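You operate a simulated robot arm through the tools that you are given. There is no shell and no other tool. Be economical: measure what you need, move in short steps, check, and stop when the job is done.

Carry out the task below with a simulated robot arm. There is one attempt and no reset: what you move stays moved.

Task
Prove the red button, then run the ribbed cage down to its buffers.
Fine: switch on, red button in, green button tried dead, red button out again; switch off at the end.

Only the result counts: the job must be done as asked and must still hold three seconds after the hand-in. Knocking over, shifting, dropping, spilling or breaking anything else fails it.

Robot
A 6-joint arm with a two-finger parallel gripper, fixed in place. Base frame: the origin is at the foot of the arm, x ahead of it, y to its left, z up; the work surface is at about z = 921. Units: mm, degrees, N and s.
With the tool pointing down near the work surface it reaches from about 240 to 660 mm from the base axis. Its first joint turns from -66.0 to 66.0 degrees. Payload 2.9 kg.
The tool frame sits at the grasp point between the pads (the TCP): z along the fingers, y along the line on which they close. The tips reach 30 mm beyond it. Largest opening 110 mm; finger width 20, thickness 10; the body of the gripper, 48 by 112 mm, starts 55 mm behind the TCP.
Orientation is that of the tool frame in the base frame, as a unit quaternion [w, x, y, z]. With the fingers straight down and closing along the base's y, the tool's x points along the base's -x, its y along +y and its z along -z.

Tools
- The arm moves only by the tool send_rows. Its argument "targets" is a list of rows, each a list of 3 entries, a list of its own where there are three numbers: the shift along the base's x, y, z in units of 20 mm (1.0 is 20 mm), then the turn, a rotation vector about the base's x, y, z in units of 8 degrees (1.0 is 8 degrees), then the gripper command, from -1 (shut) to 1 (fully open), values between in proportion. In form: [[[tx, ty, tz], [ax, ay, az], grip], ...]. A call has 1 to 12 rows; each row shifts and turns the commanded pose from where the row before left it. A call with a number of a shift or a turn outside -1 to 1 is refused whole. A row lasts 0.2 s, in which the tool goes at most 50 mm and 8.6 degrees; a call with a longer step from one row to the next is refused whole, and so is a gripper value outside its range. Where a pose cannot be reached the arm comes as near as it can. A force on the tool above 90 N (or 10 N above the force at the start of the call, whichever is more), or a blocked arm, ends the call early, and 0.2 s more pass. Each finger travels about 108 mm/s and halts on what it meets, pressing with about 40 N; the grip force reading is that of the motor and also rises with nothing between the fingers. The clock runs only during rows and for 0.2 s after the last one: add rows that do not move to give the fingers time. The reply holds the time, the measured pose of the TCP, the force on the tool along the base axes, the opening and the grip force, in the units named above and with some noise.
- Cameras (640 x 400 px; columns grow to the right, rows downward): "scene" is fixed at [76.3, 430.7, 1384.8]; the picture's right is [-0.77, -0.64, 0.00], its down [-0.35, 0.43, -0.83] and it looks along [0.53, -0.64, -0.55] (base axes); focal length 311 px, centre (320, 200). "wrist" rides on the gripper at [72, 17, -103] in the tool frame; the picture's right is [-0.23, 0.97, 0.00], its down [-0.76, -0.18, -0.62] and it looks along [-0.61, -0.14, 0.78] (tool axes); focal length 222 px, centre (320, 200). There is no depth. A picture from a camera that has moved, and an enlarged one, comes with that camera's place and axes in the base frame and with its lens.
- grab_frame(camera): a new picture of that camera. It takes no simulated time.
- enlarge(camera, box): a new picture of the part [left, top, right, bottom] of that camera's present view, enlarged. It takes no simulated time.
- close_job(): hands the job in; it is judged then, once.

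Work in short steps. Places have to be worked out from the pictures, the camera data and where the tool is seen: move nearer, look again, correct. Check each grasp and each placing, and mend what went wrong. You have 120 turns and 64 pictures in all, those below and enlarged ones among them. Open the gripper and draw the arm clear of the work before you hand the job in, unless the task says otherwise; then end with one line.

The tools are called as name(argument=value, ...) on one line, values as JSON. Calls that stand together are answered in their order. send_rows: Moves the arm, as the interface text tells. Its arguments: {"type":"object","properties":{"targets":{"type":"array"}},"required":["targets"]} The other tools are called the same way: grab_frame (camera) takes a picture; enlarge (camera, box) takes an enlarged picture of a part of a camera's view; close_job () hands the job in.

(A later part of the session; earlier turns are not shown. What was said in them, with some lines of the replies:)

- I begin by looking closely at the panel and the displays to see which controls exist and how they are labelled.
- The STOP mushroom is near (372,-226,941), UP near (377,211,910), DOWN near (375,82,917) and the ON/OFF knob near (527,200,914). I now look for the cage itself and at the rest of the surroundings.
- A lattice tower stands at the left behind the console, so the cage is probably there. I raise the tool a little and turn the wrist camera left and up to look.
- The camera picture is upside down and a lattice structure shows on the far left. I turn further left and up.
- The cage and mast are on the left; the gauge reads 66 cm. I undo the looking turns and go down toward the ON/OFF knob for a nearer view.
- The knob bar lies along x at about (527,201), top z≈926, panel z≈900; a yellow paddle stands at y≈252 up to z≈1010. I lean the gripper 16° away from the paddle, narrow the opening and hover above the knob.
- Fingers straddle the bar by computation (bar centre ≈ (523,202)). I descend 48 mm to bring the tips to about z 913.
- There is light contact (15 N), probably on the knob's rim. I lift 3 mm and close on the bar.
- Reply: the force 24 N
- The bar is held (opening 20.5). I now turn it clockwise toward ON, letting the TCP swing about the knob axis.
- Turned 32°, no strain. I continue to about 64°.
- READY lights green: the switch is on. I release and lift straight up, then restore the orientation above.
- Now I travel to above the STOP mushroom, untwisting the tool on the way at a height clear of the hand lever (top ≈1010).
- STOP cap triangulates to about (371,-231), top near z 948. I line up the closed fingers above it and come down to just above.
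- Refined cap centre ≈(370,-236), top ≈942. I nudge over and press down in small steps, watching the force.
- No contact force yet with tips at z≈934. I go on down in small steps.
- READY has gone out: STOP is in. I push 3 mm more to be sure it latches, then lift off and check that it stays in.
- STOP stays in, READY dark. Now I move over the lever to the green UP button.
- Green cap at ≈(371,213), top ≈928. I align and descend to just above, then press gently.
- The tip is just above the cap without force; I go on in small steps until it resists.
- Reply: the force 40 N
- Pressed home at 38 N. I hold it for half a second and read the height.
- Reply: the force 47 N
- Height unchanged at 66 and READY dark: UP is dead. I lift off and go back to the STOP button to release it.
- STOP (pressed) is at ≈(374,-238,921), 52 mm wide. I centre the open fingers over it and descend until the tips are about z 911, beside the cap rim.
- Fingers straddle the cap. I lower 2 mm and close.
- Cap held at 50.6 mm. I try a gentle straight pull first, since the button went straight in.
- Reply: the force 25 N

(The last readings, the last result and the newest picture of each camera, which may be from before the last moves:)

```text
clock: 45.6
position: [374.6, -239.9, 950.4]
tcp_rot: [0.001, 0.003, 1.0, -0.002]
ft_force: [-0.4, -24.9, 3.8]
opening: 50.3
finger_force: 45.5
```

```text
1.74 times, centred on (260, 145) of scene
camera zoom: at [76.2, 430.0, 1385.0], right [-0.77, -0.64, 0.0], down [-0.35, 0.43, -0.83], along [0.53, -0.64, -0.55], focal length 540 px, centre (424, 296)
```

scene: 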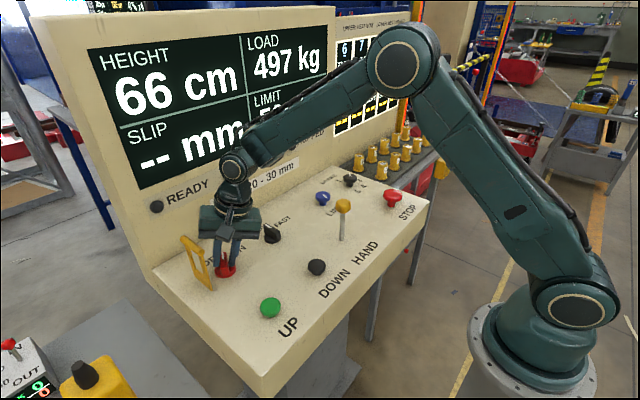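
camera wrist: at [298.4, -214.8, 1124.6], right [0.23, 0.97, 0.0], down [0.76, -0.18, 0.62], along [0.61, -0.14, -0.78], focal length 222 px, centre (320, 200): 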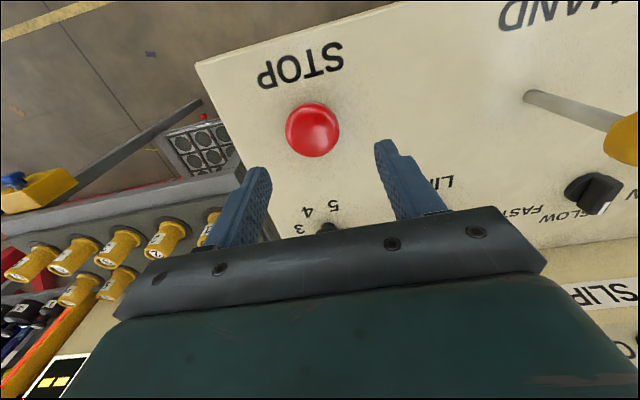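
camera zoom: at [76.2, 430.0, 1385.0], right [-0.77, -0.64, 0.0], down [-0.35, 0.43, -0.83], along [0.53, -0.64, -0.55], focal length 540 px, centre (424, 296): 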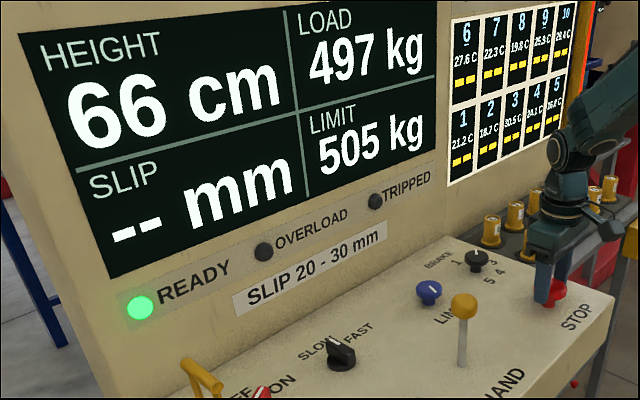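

READY is lit again: STOP is out. I open, lift, and travel to above the DOWN button.

send_rows(targets=[[[0, 0, 0], [0, 0, 0], 0], [[0, 0, 0], [0, 0, 0], 0.3], [[0, 0, 0], [0, 0, 0], 0.3], [[0, 0, 0.5], [0, 0, 0], 0.3], [[0, 0, 1], [0, 0, 0], 0.3], [[0, 0, 1], [0, 0, 0], 0.3], [[0, 0, 1], [0, 0, 0], 0], [[0, 0, 1], [0, 0, 0], -0.5], [[0, 0.5, 1], [0, 0, 0], -1], [[0, 1, 1], [0, 0, 0], -1], [[0, 1, 0.3], [0, 0, 0], -1], [[0, 1, 0], [0, 0, 0], -1]])

send_rows(targets=[[[0, 1, 0], [0, 0, 0], -1], [[0, 1, 0], [0, 0, 0], -1], [[0, 1, 0], [0, 0, 0], -1], [[0, 1, 0], [0, 0, 0], -1], [[0, 1, 0], [0, 0, 0], -1], [[0, 1, 0], [0, 0, 0], -1], [[0, 1, 0], [0, 0, 0], -1], [[0, 1, 0], [0, 0, 0], -1], [[0, 1, 0], [0, 0, 0], -1], [[0, 1, 0], [0, 0, 0], -1], [[0, 1, 0], [0, 0, 0], -1], [[0, 1, 0], [0, 0, 0], -1]])

send_rows(targets=[[[0, 0.6, -0.5], [0, 0, 0], -1], [[0, 0, -1], [0, 0, 0], -1], [[0, 0, -1], [0, 0, 0], -1], [[0, 0, -1], [0, 0, 0], -1], [[0, 0, 0], [0, 0, 0], -1]])

grab_frame(camera="wrist")

grab_frame(camera="scene")

```text
clock: 48.2
position: [377.0, -168.0, 1087.9]
tcp_rot: [0.0, 0.001, 1.0, 0.0]
ft_force: [0.7, 1.4, 0.4]
opening: 0.2
finger_force: 37.6
```

```text
clock: 50.8
position: [375.2, 70.7, 1085.7]
tcp_rot: [0.0, 0.0, 1.0, 0.001]
ft_force: [0.0, -0.7, 1.3]
opening: 0.0
finger_force: 37.7
```

```text
clock: 52.0
position: [376.1, 82.6, 1015.7]
tcp_rot: [0.0, 0.0, 1.0, 0.0]
ft_force: [-0.8, -0.6, 1.4]
opening: 0.0
finger_force: 38.4
```

```text
25 pictures are left
camera wrist: at [303.5, 100.4, 1119.3], right [0.23, 0.97, 0.0], down [0.76, -0.18, 0.62], along [0.61, -0.14, -0.78], focal length 222 px, centre (320, 200)
```

wrist: 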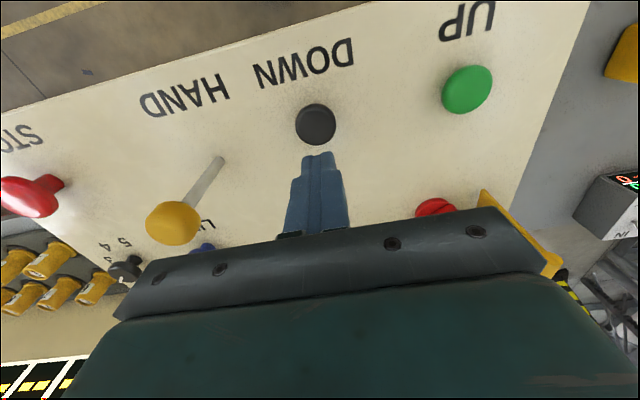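

```text
24 pictures are left
```

scene: 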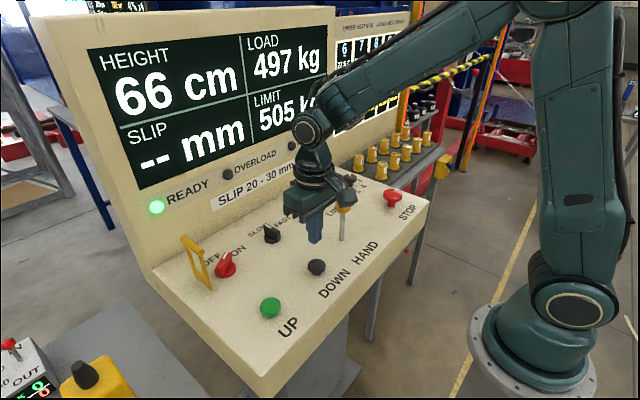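

DOWN is at ≈(372,81). I align, descend and press it to the same depth as the green one.

send_rows(targets=[[[-0.18, -0.05, -0.8], [0, 0, 0], -1], [[0, 0, -0.9], [0, 0, 0], -1], [[0, 0, -0.9], [0, 0, 0], -1], [[0, 0, -0.5], [0, 0, 0], -1], [[0, 0, -0.2], [0, 0, 0], -1], [[0, 0, -0.2], [0, 0, 0], -1], [[0, 0, 0], [0, 0, 0], -1]])

enlarge(camera="scene", box=[80, 30, 340, 310])

```text
clock: 53.6
position: [370.3, 82.8, 945.9]
tcp_rot: [-0.001, 0.0, 1.0, 0.0]
ft_force: [-0.8, 0.8, 2.5]
opening: 0.3
finger_force: 37.3
```

```text
1.43 times, centred on (210, 170) of scene
camera zoom: at [76.2, 430.7, 1384.8], right [-0.77, -0.64, 0.0], down [-0.35, 0.43, -0.83], along [0.53, -0.64, -0.55], focal length 444 px, centre (477, 243)
```

zoom: 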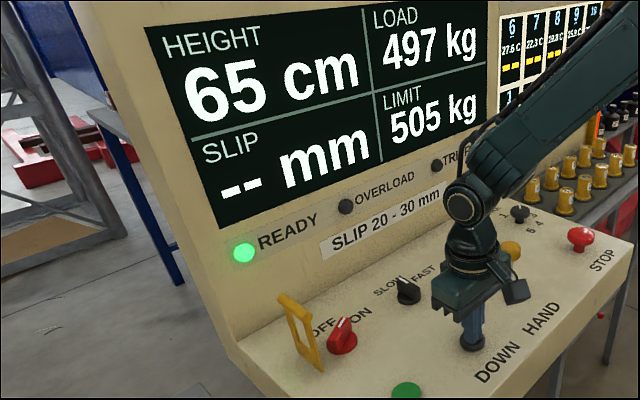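

It works: 65 cm and moving. I press 2 mm further and hold, then read the speed.

send_rows(targets=[[[0, 0, -0.1], [0, 0, 0], -1], [[0, 0, 0], [0, 0, 0], -1], [[0, 0, 0], [0, 0, 0], -1], [[0, 0, 0], [0, 0, 0], -1], [[0, 0, 0], [0, 0, 0], -1], [[0, 0, 0], [0, 0, 0], -1], [[0, 0, 0], [0, 0, 0], -1], [[0, 0, 0], [0, 0, 0], -1], [[0, 0, 0], [0, 0, 0], -1], [[0, 0, 0], [0, 0, 0], -1], [[0, 0, 0], [0, 0, 0], -1], [[0, 0, 0], [0, 0, 0], -1]])

enlarge(camera="scene", box=[80, 30, 340, 310])

```text
clock: 56.2
position: [370.5, 83.1, 943.2]
tcp_rot: [0.0, 0.0, 1.0, -0.001]
ft_force: [-0.3, 1.0, 10.1]
opening: 0.0
finger_force: 37.8
```

```text
1.43 times, centred on (210, 170) of scene
camera zoom: at [76.1, 430.6, 1384.8], right [-0.77, -0.64, 0.0], down [-0.35, 0.43, -0.83], along [0.53, -0.64, -0.55], focal length 444 px, centre (477, 243)
```

zoom: 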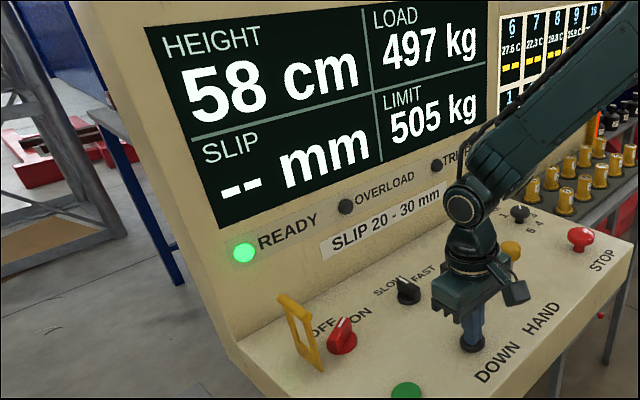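

About 2.7 cm/s in SLOW; 58 cm needs some 21 s. I keep holding.

send_rows(targets=[[[0, 0, 0], [0, 0, 0], -1], [[0, 0, 0], [0, 0, 0], -1], [[0, 0, 0], [0, 0, 0], -1], [[0, 0, 0], [0, 0, 0], -1], [[0, 0, 0], [0, 0, 0], -1], [[0, 0, 0], [0, 0, 0], -1], [[0, 0, 0], [0, 0, 0], -1], [[0, 0, 0], [0, 0, 0], -1], [[0, 0, 0], [0, 0, 0], -1], [[0, 0, 0], [0, 0, 0], -1], [[0, 0, 0], [0, 0, 0], -1], [[0, 0, 0], [0, 0, 0], -1]])

send_rows(targets=[[[0, 0, 0], [0, 0, 0], -1], [[0, 0, 0], [0, 0, 0], -1], [[0, 0, 0], [0, 0, 0], -1], [[0, 0, 0], [0, 0, 0], -1], [[0, 0, 0], [0, 0, 0], -1], [[0, 0, 0], [0, 0, 0], -1], [[0, 0, 0], [0, 0, 0], -1], [[0, 0, 0], [0, 0, 0], -1], [[0, 0, 0], [0, 0, 0], -1], [[0, 0, 0], [0, 0, 0], -1], [[0, 0, 0], [0, 0, 0], -1], [[0, 0, 0], [0, 0, 0], -1]])

send_rows(targets=[[[0, 0, 0], [0, 0, 0], -1], [[0, 0, 0], [0, 0, 0], -1], [[0, 0, 0], [0, 0, 0], -1], [[0, 0, 0], [0, 0, 0], -1], [[0, 0, 0], [0, 0, 0], -1], [[0, 0, 0], [0, 0, 0], -1], [[0, 0, 0], [0, 0, 0], -1], [[0, 0, 0], [0, 0, 0], -1], [[0, 0, 0], [0, 0, 0], -1], [[0, 0, 0], [0, 0, 0], -1], [[0, 0, 0], [0, 0, 0], -1], [[0, 0, 0], [0, 0, 0], -1]])

send_rows(targets=[[[0, 0, 0], [0, 0, 0], -1], [[0, 0, 0], [0, 0, 0], -1], [[0, 0, 0], [0, 0, 0], -1], [[0, 0, 0], [0, 0, 0], -1], [[0, 0, 0], [0, 0, 0], -1], [[0, 0, 0], [0, 0, 0], -1], [[0, 0, 0], [0, 0, 0], -1], [[0, 0, 0], [0, 0, 0], -1], [[0, 0, 0], [0, 0, 0], -1], [[0, 0, 0], [0, 0, 0], -1], [[0, 0, 0], [0, 0, 0], -1], [[0, 0, 0], [0, 0, 0], -1]])

enlarge(camera="scene", box=[80, 30, 340, 310])

```text
clock: 58.8
position: [372.0, 82.1, 943.8]
tcp_rot: [0.001, 0.0, 1.0, 0.0]
ft_force: [0.1, 0.6, 9.6]
opening: 0.0
finger_force: 37.8
```

```text
clock: 61.4
position: [371.7, 82.6, 942.8]
tcp_rot: [0.0, -0.001, 1.0, 0.0]
ft_force: [0.7, 0.3, 10.2]
opening: 0.0
finger_force: 37.7
```

```text
clock: 64.0
position: [372.0, 82.9, 943.7]
tcp_rot: [0.001, 0.0, 1.0, 0.0]
ft_force: [1.0, 0.5, 10.6]
opening: 0.0
finger_force: 37.8
```

```text
clock: 66.6
position: [371.7, 83.0, 944.6]
tcp_rot: [0.0, 0.0, 1.0, 0.0]
ft_force: [0.7, 0.2, 9.9]
opening: 0.0
finger_force: 37.8
```

```text
1.43 times, centred on (210, 170) of scene
camera zoom: at [76.2, 430.6, 1384.8], right [-0.77, -0.64, 0.0], down [-0.35, 0.43, -0.83], along [0.53, -0.64, -0.55], focal length 444 px, centre (477, 243)
```

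zoom: 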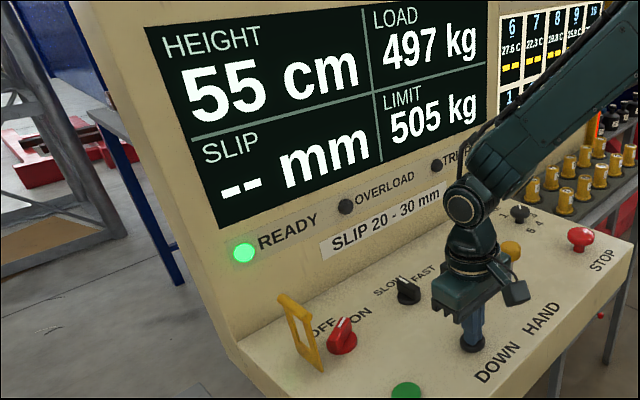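

The height has stopped at 55 cm. I release and re-press once to see whether this is a time-out or a real end of travel.

send_rows(targets=[[[0, 0, 0.6], [0, 0, 0], -1], [[0, 0, 0.4], [0, 0, 0], -1], [[0, 0, 0], [0, 0, 0], -1], [[0, 0, -0.5], [0, 0, 0], -1], [[0, 0, -0.5], [0, 0, 0], -1], [[0, 0, -0.1], [0, 0, 0], -1], [[0, 0, 0], [0, 0, 0], -1], [[0, 0, 0], [0, 0, 0], -1], [[0, 0, 0], [0, 0, 0], -1], [[0, 0, 0], [0, 0, 0], -1], [[0, 0, 0], [0, 0, 0], -1]])

enlarge(camera="scene", box=[80, 30, 340, 310])

```text
clock: 69.0
position: [371.3, 82.5, 943.6]
tcp_rot: [0.001, 0.0, 1.0, 0.0]
ft_force: [-8.1, -3.6, 41.9]
opening: 0.0
finger_force: 37.7
```

```text
1.43 times, centred on (210, 170) of scene
camera zoom: at [75.6, 430.4, 1384.9], right [-0.77, -0.64, 0.0], down [-0.35, 0.43, -0.83], along [0.53, -0.64, -0.55], focal length 444 px, centre (477, 243)
```

zoom: 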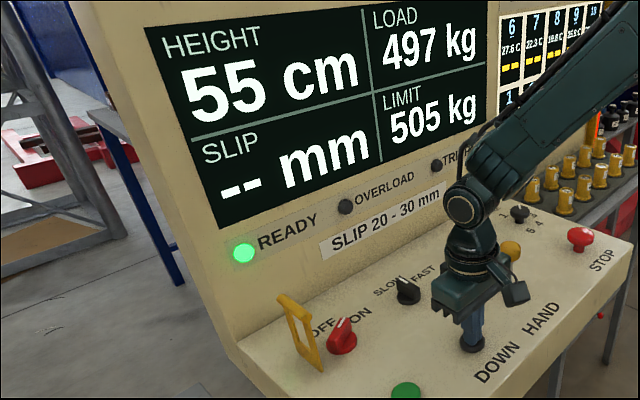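

Still 55 cm. I lift off and look at the cage itself from the same viewing pose as before.

send_rows(targets=[[[0, 0, 1], [0, 0, 0], -1], [[0, 0, 1], [0, 0, 0], -1], [[0, 0, 1], [0, 0, 0], -1], [[0, 0.5, 1], [0, 0, 0], -1], [[0, 0.5, 1], [0, 0, 0], -1], [[0, 0.5, 1], [0, 0, 0], -1], [[0, 0.5, 1], [0, 0, 0], -1], [[0, 0.5, 1], [0, 0, 1], -1], [[0, 0.5, 1], [0, 0, 1], -1], [[0, 0.5, 1], [0, 0, 1], -1], [[0, 0.5, 1], [0, 0, 1], -1], [[0, 0.5, 1], [0, 0, 1], -1]])

send_rows(targets=[[[0, 0.5, 1], [0.6, -0.78, 0], -1], [[0, 0.5, 1], [0.6, -0.78, 0], -1], [[0, 0, 1], [0.6, -0.78, 0], -1], [[0, 0, 0], [0.6, -0.78, 0], -1], [[0, 0, 0], [0, 0, 1], -1], [[0, 0, 0], [0, 0, 1], -1], [[0, 0, 0], [0, 0, 1], -1], [[0, 0, 0], [0.8, -0.6, 0], -1], [[0, 0, 0], [0.8, -0.6, 0], -1], [[0, 0, 0], [0.8, -0.6, 0], -1]])

enlarge(camera="wrist", box=[190, 0, 450, 230])

```text
clock: 71.6
position: [372.6, 174.3, 1183.0]
tcp_rot: [0.0, -0.342, 0.94, 0.0]
ft_force: [0.3, 0.3, 0.5]
opening: 0.2
finger_force: 37.4
```

```text
clock: 73.8
position: [370.7, 192.7, 1241.9]
tcp_rot: [0.418, -0.477, 0.746, 0.204]
ft_force: [0.3, 0.5, 0.2]
opening: 0.0
finger_force: 37.4
```

```text
1.74 times, centred on (320, 115) of wrist
camera zoom: at [297.3, 88.6, 1241.0], right [-0.81, 0.57, 0.09], down [0.04, -0.11, 0.99], along [0.58, 0.81, 0.07], focal length 386 px, centre (320, 348)
```

zoom: 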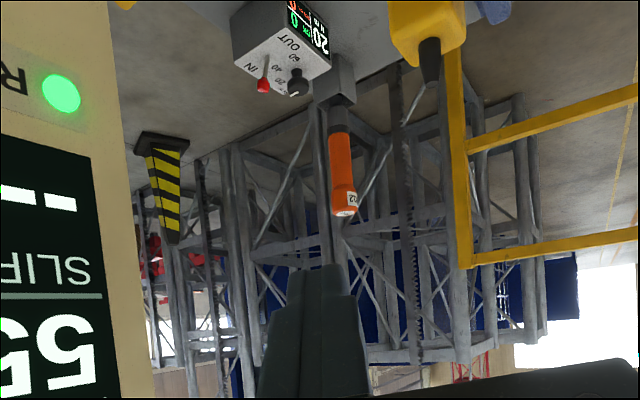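

No cage movement is obvious from here, but the striped post on the floor may be a buffer. I enlarge that area.

enlarge(camera="wrist", box=[230, 60, 330, 200])

grab_frame(camera="scene")

```text
2.86 times, centred on (280, 130) of wrist
camera zoom: at [297.3, 88.6, 1241.0], right [-0.81, 0.57, 0.09], down [0.04, -0.11, 0.99], along [0.58, 0.81, 0.07], focal length 635 px, centre (434, 400)
```

zoom: 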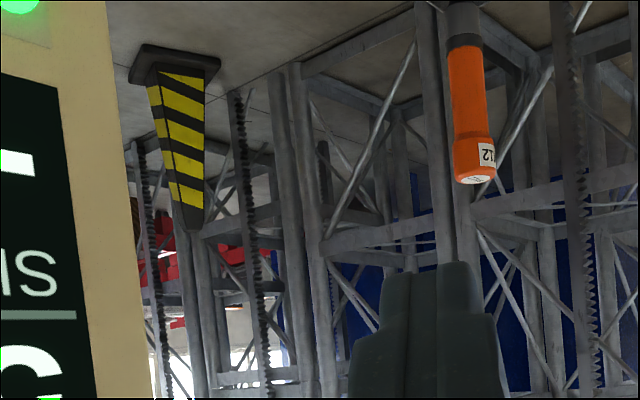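

```text
17 pictures are left
```

scene: 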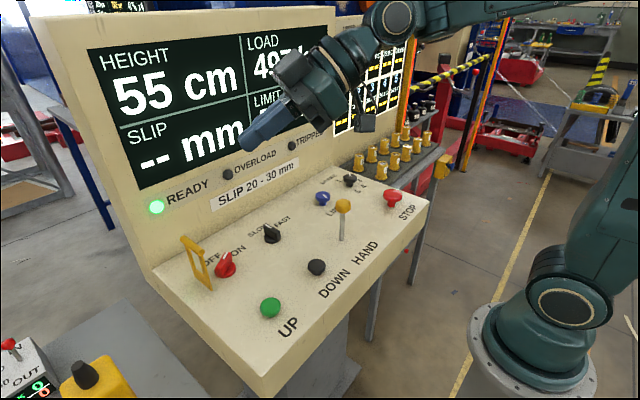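

The striped thing is only a bollard on the floor. I turn the camera further left, a bit lower, to look for the cage there.

send_rows(targets=[[[0, 0, 0], [0, 0, 1], -1], [[0, 0, 0], [0, 0, 1], -1], [[0, 0, 0], [0, 0, 1], -1], [[0, 0, 0], [0, 0, 1], -1], [[0, 0, 0], [0, 0, 1], -1], [[0, 0, 0], [-1, 0, 0], -1], [[0, 0, 0], [-1, 0, 0], -1]])

grab_frame(camera="wrist")

```text
clock: 75.4
position: [363.7, 212.6, 1217.3]
tcp_rot: [-0.221, 0.741, -0.58, -0.255]
ft_force: [0.6, -0.1, 0.2]
opening: 0.0
finger_force: 37.7
out of reach, approached as far as the arm can: row 5
```

```text
16 pictures are left
camera wrist: at [373.6, 91.0, 1251.4], right [-0.99, -0.05, 0.11], down [0.1, 0.22, 0.97], along [-0.08, 0.97, -0.21], focal length 222 px, centre (320, 200)
```

wrist: 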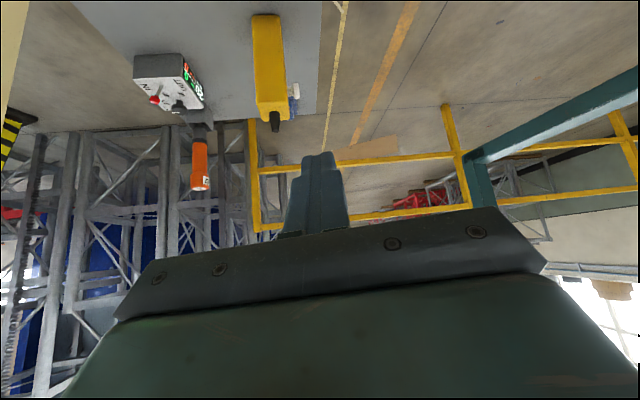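

Nothing there looks like a cage. I compare the area behind the console in the scene view with the same crop taken at 66 cm, and view the right bay.

enlarge(camera="scene", box=[0, 0, 160, 200])

enlarge(camera="scene", box=[340, 0, 560, 138])

```text
2.00 times, centred on (80, 100) of scene
camera zoom: at [76.3, 430.6, 1384.8], right [-0.77, -0.64, 0.0], down [-0.35, 0.43, -0.83], along [0.53, -0.64, -0.55], focal length 622 px, centre (800, 400)
```

zoom: 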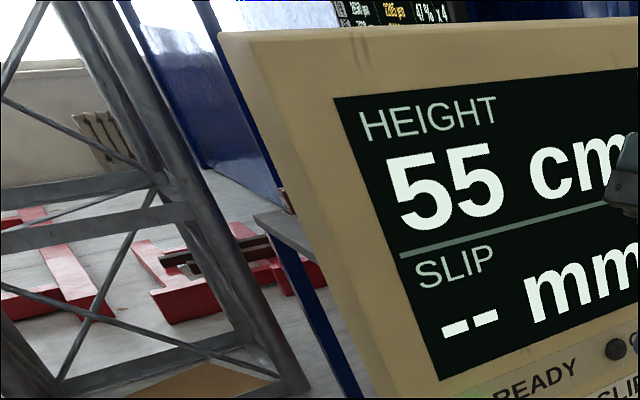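

```text
2.90 times, centred on (450, 69) of scene
camera zoom: at [76.3, 430.6, 1384.8], right [-0.77, -0.64, 0.0], down [-0.35, 0.43, -0.83], along [0.53, -0.64, -0.55], focal length 901 px, centre (-57, 580)
```

zoom: 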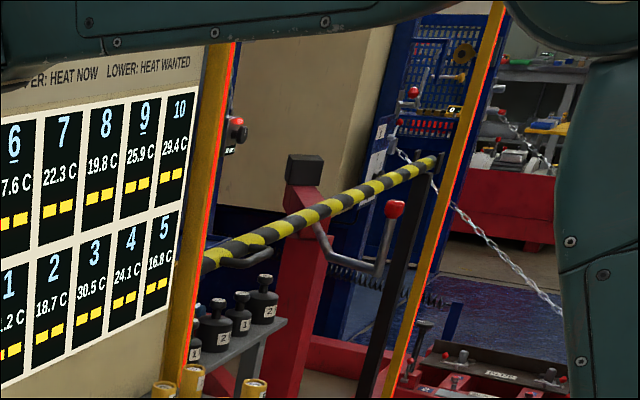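

No change is visible; the cage may be behind the console. I turn the camera forward and raise it to look over the console's top.

send_rows(targets=[[[0, 0, 0.5], [0, 0, -1], -1], [[0, -0.5, 0.5], [0, 0, -1], -1], [[0, -0.5, 0.5], [0, 0, -1], -1], [[0, -0.5, 1], [0, 0, -1], -1], [[0, -0.5, 1], [0, 0, -1], -1], [[0, -0.5, 1], [0, 0, -1], -1], [[0, -0.5, 1], [0, 0, -1], -1], [[0, -0.5, 1], [0, 0, -1], -1], [[0, -0.5, 1], [0, 0, -1], -1], [[0, -0.5, 1], [0, 0, -1], -1], [[0, 0, 1], [0, 0, -1], -1], [[0, 0, 1], [0, 0, 0], -1]])

send_rows(targets=[[[0, 0, 1], [0, 0, 0], -1], [[0, 0, 1], [0, 0, 0], -1], [[0, 0, 1], [0, 0, 0], -1], [[0, 0, 1], [0, 0, 0], -1], [[0, 0, 0], [0, 0, 0], -1]])

grab_frame(camera="wrist")

```text
clock: 78.0
position: [363.1, 124.9, 1429.8]
tcp_rot: [0.338, -0.132, 0.932, 0.029]
ft_force: [0.6, -0.2, -0.1]
opening: 0.0
finger_force: 37.7
```

```text
clock: 79.2
position: [391.8, 146.5, 1497.6]
tcp_rot: [0.367, -0.138, 0.917, 0.078]
ft_force: [-0.6, -1.2, 0.2]
opening: 0.1
finger_force: 37.9
out of reach, approached as far as the arm can: row 1, 2, 3, 4
```

```text
13 pictures are left
camera wrist: at [268.6, 123.2, 1521.8], right [-0.14, 0.97, 0.2], down [0.18, -0.17, 0.97], along [0.97, 0.17, -0.15], focal length 222 px, centre (320, 200)
```

wrist: 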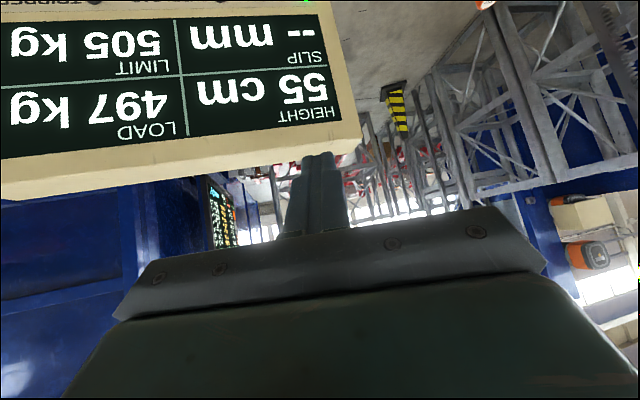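

Behind the console is only a blue cabinet, but a drive-like unit with an orange motor shows at the right of this view. I enlarge that part.

enlarge(camera="wrist", box=[350, 0, 640, 350])

```text
1.14 times, centred on (495, 175) of wrist
camera zoom: at [268.6, 123.2, 1521.8], right [-0.14, 0.97, 0.2], down [0.18, -0.17, 0.97], along [0.97, 0.17, -0.15], focal length 254 px, centre (120, 229)
```

zoom: 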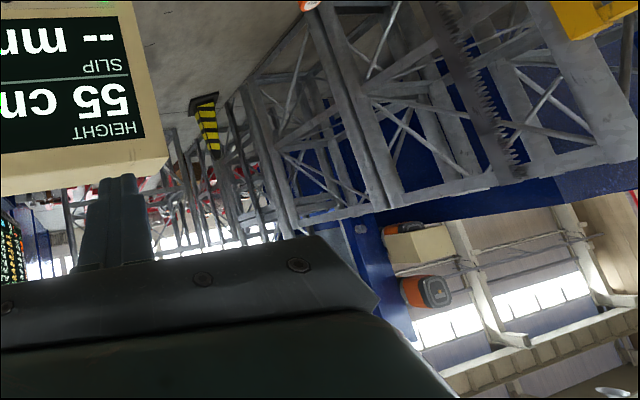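

The blue body behind the lattice, with motors on top, seems to be the cage; its edges are about 10 cm lower than before. I go back to the earlier viewpoint to inspect its underside for buffers.

send_rows(targets=[[[-0.2, 0, -1], [0, 0, 0], -1], [[-0.2, 0, -1], [0, 0, 0], -1], [[-0.2, 0.4, -1], [0, 0, 0], -1], [[-0.2, 0.4, -1], [0, 0, 1], -1], [[-0.2, 0.4, -1], [0, 0, 1], -1], [[0, 0.4, -1], [0, 0, 1], -1], [[0, 0.4, -1], [0, 0, 1], -1], [[0, 0.3, -1], [0, 0, 1], -1], [[0, 0, -1], [0, 0, 1], -1], [[0, 0, -1], [0, 0, 0], -1], [[0, 0, -1], [0, 0, 0], -1], [[0, 0, 0], [0, 0, 0], -1]])

enlarge(camera="wrist", box=[230, 40, 430, 200])

```text
clock: 81.8
position: [378.1, 188.7, 1329.5]
tcp_rot: [0.308, -0.495, 0.791, 0.186]
ft_force: [-1.0, -0.1, -0.6]
opening: 0.0
finger_force: 37.6
out of reach, approached as far as the arm can: row 1, 2, 4, 5
```

```text
2.50 times, centred on (330, 120) of wrist
camera zoom: at [307.8, 86.4, 1358.3], right [-0.8, 0.58, 0.14], down [0.21, 0.06, 0.98], along [0.56, 0.81, -0.17], focal length 555 px, centre (295, 400)
```

zoom: 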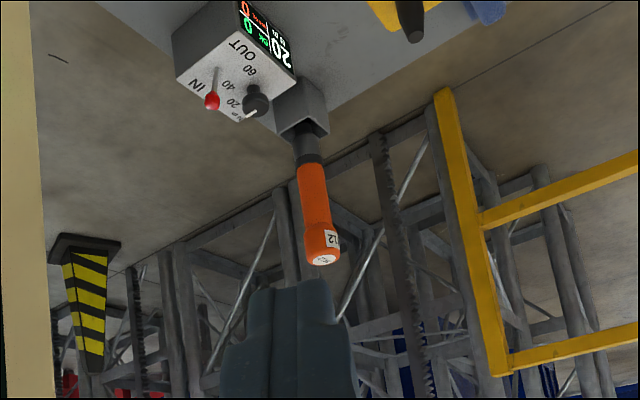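

I reproduce exactly the viewpoint of the 66 cm picture, gripper open, to compare like with like.

send_rows(targets=[[[-0.2, 0.1, -0.9], [0, 0, 0], 1], [[-0.2, 0.1, -0.9], [0, 0, 0], 1], [[-0.2, 0.065, -0.9], [0, 0, 0], 1], [[-0.24, 0, -0.9], [0, 0, 0], 1], [[0, 0, -0.515], [0.59, -0.64, -0.058], 1], [[0, 0, 0], [0.59, -0.64, -0.058], 1], [[0, 0, 0], [0, 0, 0], 1]])

enlarge(camera="wrist", box=[190, 40, 450, 250])

```text
clock: 83.4
position: [362.1, 195.5, 1247.4]
tcp_rot: [0.419, -0.475, 0.747, 0.201]
ft_force: [1.0, 0.0, -0.2]
opening: 109.8
finger_force: 0.0
```

```text
1.90 times, centred on (320, 145) of wrist
camera zoom: at [287.4, 91.3, 1246.1], right [-0.81, 0.58, 0.09], down [0.04, -0.11, 0.99], along [0.58, 0.81, 0.07], focal length 423 px, centre (320, 305)
```

zoom: 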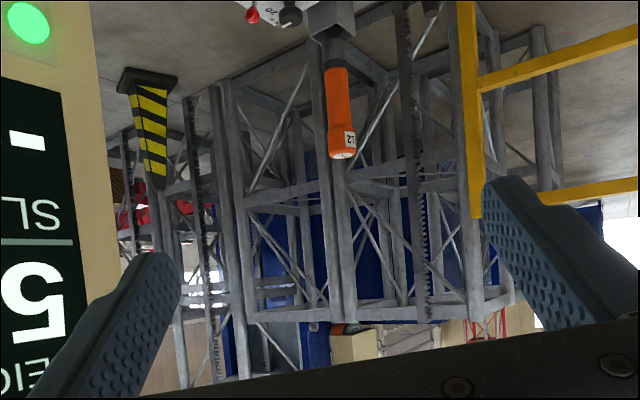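

The view is identical to the one at 66 cm, so the cage is not there. I look to the right side instead.

send_rows(targets=[[[0, -1, 0], [0, 0, -1], 1], [[0, -1, 0], [0, 0, -1], 1], [[0, -1, 0], [0, 0, -1], 1], [[0, -1, 0], [0, 0, -1], 1], [[0, -1, 0], [0, 0, -1], 1], [[0, -1, 0], [0, 0, -1], 1], [[0, -1, 0], [0, 0, -1], 1], [[0, -1, 0], [0, 0, -1], 1], [[0, -1, 0], [0, 0, -1], 1], [[0, -1, 0], [0, 0, -1], 1], [[0, -1, 0], [0, 0, -1], 1], [[0, -1, 0], [0, 0, -1], 1]])

send_rows(targets=[[[0, -1, 0], [0, 0, -1], 1], [[0, -1, 0], [0, 0, -1], 1], [[0, -1, 0], [0, 0, -1], 1], [[0, -1, 0], [0, 0, 0], 1], [[0, 0, 0], [0, 0, 0], 1]])

grab_frame(camera="wrist")

```text
clock: 86.0
position: [362.9, -47.2, 1247.2]
tcp_rot: [0.431, 0.237, 0.853, -0.176]
ft_force: [0.3, -0.1, 0.4]
opening: 110.1
finger_force: 0.0
```

```text
clock: 87.2
position: [360.3, -124.9, 1248.7]
tcp_rot: [0.384, 0.409, 0.786, -0.261]
ft_force: [-0.5, -0.7, 0.2]
opening: 110.3
finger_force: 0.1
```

```text
9 pictures are left
camera wrist: at [308.0, -10.0, 1245.8], right [0.91, 0.41, 0.09], down [-0.11, 0.02, 0.99], along [0.41, -0.91, 0.07], focal length 222 px, centre (320, 200)
```

wrist: 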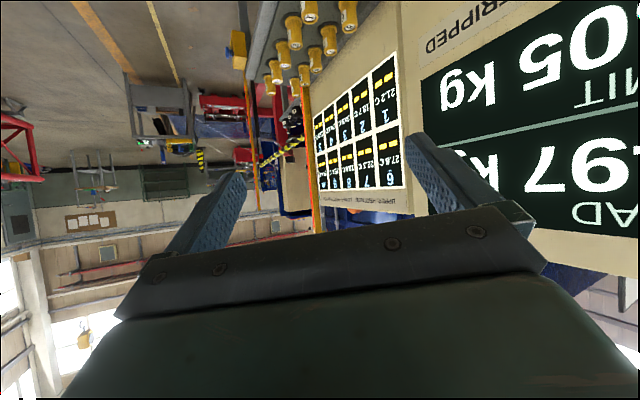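

Nothing on the right either. On the way back to the switch I take one more look past the left end of the console, straight ahead.

send_rows(targets=[[[0, 1, 0], [0, 0, 1], 0], [[0, 1, 0], [0, 0, 1], -0.34], [[0, 1, 0], [0, 0, 1], -0.34], [[0, 1, 0], [0, 0, 1], -0.34], [[0, 1, 0], [0, 0, 1], -0.34], [[0, 1, 0], [0, 0, 1], -0.34], [[0, 1, 0], [0, 0, 1], -0.34], [[0, 1, 0], [0, 0, 1], -0.34], [[0, 1, 0], [0, 0, 1], -0.34], [[0, 1, 0], [0, 0, 1], -0.34], [[0, 1, 0], [0, 0, 0], -0.34], [[0, 1, 0], [0, 0, 0], -0.34]])

send_rows(targets=[[[0.3, 1, 0], [0, 0, 0], -0.34], [[0.3, 1, 0], [0, 0, 0], -0.34], [[0.3, 1, 0], [0, 0, 0], -0.34], [[0.3, 1, 0], [0, 0, 0], -0.34], [[0.3, 1, 0], [0, 0, 0], -0.34], [[0.3, 1, 0], [0, 0, 0], -0.34], [[0.3, 1, 0], [0, 0, 0], -0.34], [[0.3, 1, 0], [0, 0, 0], -0.34], [[0.3, 1, 0], [0, 0, 0], -0.34], [[0.3, 1, 0], [0, 0, 0], -0.34], [[0, 0, 0], [0, 0, 0], -0.34]])

grab_frame(camera="wrist")

```text
clock: 89.8
position: [360.8, 114.9, 1249.2]
tcp_rot: [0.462, -0.192, 0.864, 0.047]
ft_force: [-0.5, 0.5, 0.2]
opening: 36.3
finger_force: 0.0
```

```text
clock: 92.2
position: [419.7, 313.2, 1251.3]
tcp_rot: [0.462, -0.192, 0.864, 0.047]
ft_force: [0.1, 0.1, 0.0]
opening: 36.3
finger_force: 0.1
```

```text
8 pictures are left
camera wrist: at [296.4, 281.5, 1249.2], right [-0.25, 0.96, 0.09], down [-0.04, -0.11, 0.99], along [0.97, 0.25, 0.06], focal length 222 px, centre (320, 200)
```

wrist: 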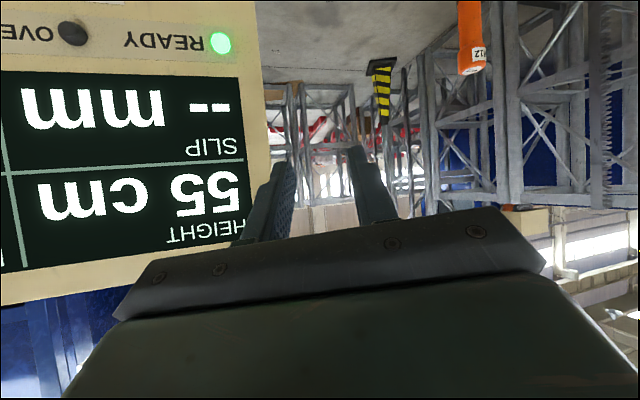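

Above the console's top edge a blue, ribbed structure appears. I enlarge it.

enlarge(camera="wrist", box=[0, 270, 150, 400])

```text
3.08 times, centred on (75, 335) of wrist
camera zoom: at [296.4, 281.5, 1249.2], right [-0.25, 0.96, 0.09], down [-0.04, -0.11, 0.99], along [0.97, 0.25, 0.06], focal length 684 px, centre (1074, -215)
```

zoom: 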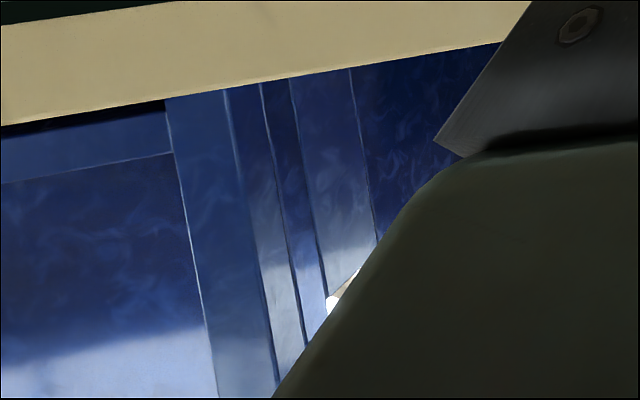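

That is a cabinet-like ribbed body, hidden below by the console. DOWN no longer lowers it, on a second press either, so I take 55 cm as its rest on the buffers. I now go back to the switch in the same orientation in which I left the knob.

send_rows(targets=[[[0.35, -0.48, -0.35], [0.4226, 0.5036, -0.7458], -0.34], [[0.35, -0.48, -0.35], [0.4226, 0.5036, -0.7458], -0.34], [[0.35, -0.48, -0.35], [0.4226, 0.5036, -0.7458], -0.34], [[0.35, -0.48, -0.35], [0.4226, 0.5036, -0.7458], -0.34], [[0.35, -0.48, -0.35], [0.4226, 0.5036, -0.7458], -0.34], [[0.35, -0.48, -0.35], [0.4226, 0.5036, -0.7458], -0.34], [[0.35, -0.48, -0.35], [0.4226, 0.5036, -0.7458], -0.34], [[0.35, -0.48, -0.35], [0.4226, 0.5036, -0.7458], -0.34], [[0.35, -0.48, -0.35], [0.4226, 0.5036, -0.7458], -0.34], [[0.35, -0.48, -0.35], [0.4226, 0.5036, -0.7458], -0.34], [[0.35, -0.48, -0.35], [0.4226, 0.5036, -0.7458], -0.34], [[0.35, -0.48, -0.35], [0.4226, 0.5036, -0.7458], -0.34]])

```text
clock: 94.8
position: [505.9, 200.7, 1165.8]
tcp_rot: [0.072, 0.515, 0.846, 0.119]
ft_force: [-0.2, -0.3, -0.4]
opening: 36.2
finger_force: 0.0
```

Orientation matches. I descend over the knob to z≈1000 and check.

send_rows(targets=[[[0.3, -0.06, -1], [0, 0, 0], -0.4], [[0.35, -0.06, -1], [0, 0, 0], -0.4], [[0, 0, -1], [0, 0, 0], -0.4], [[0, 0, -1], [0, 0, 0], -0.4], [[0, 0, -1], [0, 0, 0], -0.4], [[0, 0, -1], [0, 0, 0], -0.4], [[0, 0, -1], [0, 0, 0], -0.4], [[0, 0, -1], [0, 0, 0], -0.4], [[0, 0, 0], [0, 0, 0], -0.4]])

enlarge(camera="scene", box=[160, 180, 280, 300])

```text
clock: 96.8
position: [518.5, 195.7, 1002.7]
tcp_rot: [0.074, 0.514, 0.846, 0.118]
ft_force: [-0.1, -0.9, 0.2]
opening: 32.9
finger_force: 0.0
```

```text
3.33 times, centred on (220, 240) of scene
camera zoom: at [76.3, 430.7, 1384.8], right [-0.77, -0.64, 0.0], down [-0.35, 0.43, -0.83], along [0.53, -0.64, -0.55], focal length 1036 px, centre (653, 67)
```

zoom: 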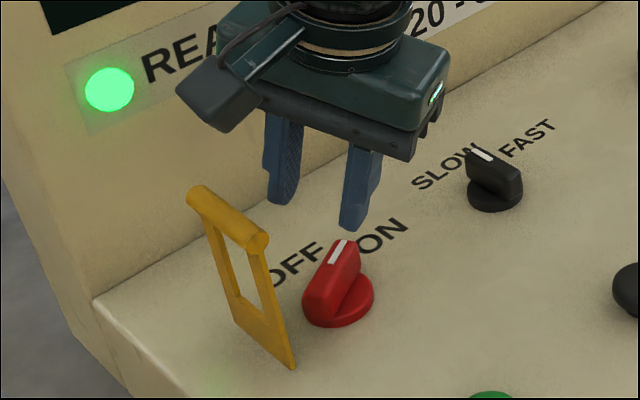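

Aligned as before. I lower onto the knob, correcting y by 2.5 mm, and close.

send_rows(targets=[[[0.02, 0.12, -1], [0, 0, 0], -0.36], [[0, 0, -1], [0, 0, 0], -0.36], [[0, 0, -0.7], [0, 0, 0], -0.36], [[0, 0, 0], [0, 0, 0], -0.36], [[0, 0, 0], [0, 0, 0], -0.7], [[0, 0, 0], [0, 0, 0], -1], [[0, 0, 0], [0, 0, 0], -1]])

```text
clock: 98.4
position: [518.0, 197.3, 949.8]
tcp_rot: [0.073, 0.513, 0.847, 0.119]
ft_force: [1.1, -0.7, -3.0]
opening: 19.2
finger_force: 44.7
```

The bar is gripped (19.2 mm). I turn it back counter-clockwise about the knob axis, reversing the earlier path.

send_rows(targets=[[[0.02, -0.05, 0], [0, 0, 0.8], -1], [[0.03, -0.045, 0], [0, 0, 1], -1], [[0.035, -0.04, 0], [0, 0, 1], -1], [[0.04, -0.035, 0], [0, 0, 1], -1], [[0.045, -0.03, 0], [0, 0, 1], -1], [[0.05, -0.02, 0], [0, 0, 1], -1], [[0.055, -0.012, 0], [0, 0, 1], -1], [[0.055, -0.005, 0], [0, 0, 1], -1], [[0, 0, 0], [0, 0, 0.3], -1], [[0, 0, 0], [0, 0, 0], -1]])

enlarge(camera="scene", box=[80, 30, 340, 310])

```text
clock: 100.6
position: [524.7, 193.2, 949.3]
tcp_rot: [-0.003, -0.019, 0.99, 0.138]
ft_force: [-8.3, -15.3, -1.4]
opening: 18.7
finger_force: 45.0
```

```text
1.43 times, centred on (210, 170) of scene
camera zoom: at [76.1, 430.3, 1384.9], right [-0.77, -0.64, 0.0], down [-0.35, 0.43, -0.83], along [0.53, -0.64, -0.55], focal length 444 px, centre (477, 243)
```

zoom: 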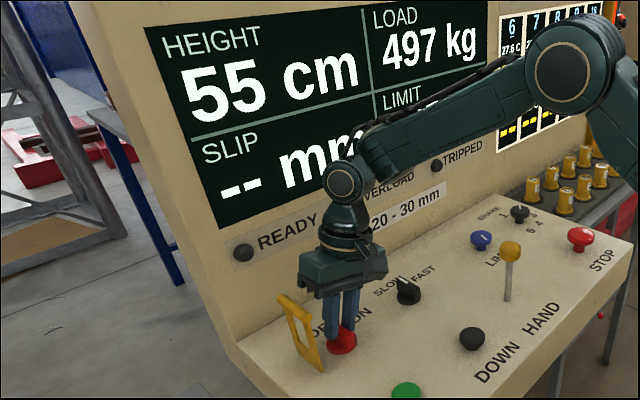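

READY is dark: the switch is off. I release, lift straight up, and move clear with the gripper open.

send_rows(targets=[[[0, 0, 0], [0, 0, 0], -0.36], [[0, 0, 0], [0, 0, 0], -0.36], [[0, 0, 0.5], [0, 0, 0], -0.36], [[0, 0, 1], [0, 0, 0], -0.36], [[0, 0, 1], [0, 0, 0], -0.36], [[0, 0, 1], [0, 0, 0], -0.36], [[0, 0, 1], [0, 0, 0], -0.36], [[-0.5, -0.5, 1], [0, 0, 0], -0.36], [[-1, -0.5, 1], [0, 0, 0], 0.2], [[-1, 0, 1], [-1, 0, 0], 0.8], [[-1, 0, 1], [-1, 0, 0], 1], [[0, 0, 1], [0, 0, 0], 1]])

grab_frame(camera="scene")

```text
clock: 103.2
position: [454.9, 172.7, 1142.1]
tcp_rot: [-0.005, -0.02, 1.0, 0.0]
ft_force: [-0.2, 0.0, 0.1]
opening: 110.2
finger_force: 0.1
```

```text
4 pictures are left
```

scene: 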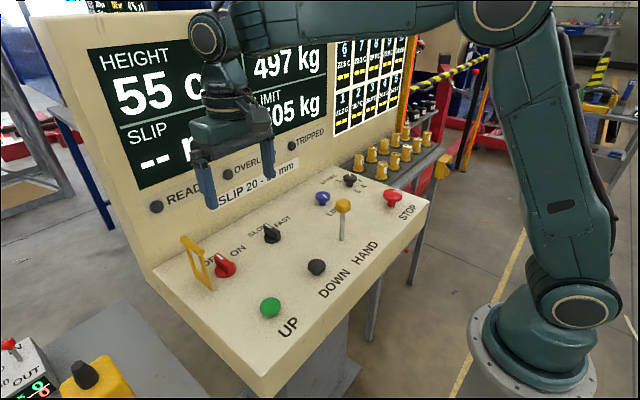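

The switch is off, STOP is out, the height holds at 55 cm, everything else is as it was, and the arm is clear and open. I hand the job in.

close_job()

```text
The job is handed in.
```

I proved the red button and ran DOWN until the height stopped at 55 cm, but I could not see the cage on its buffers. I took 55 cm as the buffers because pressing DOWN again did not move it, and the hand lever was not used. With the switch on and STOP in, UP was dead; STOP is out again and the switch is off.
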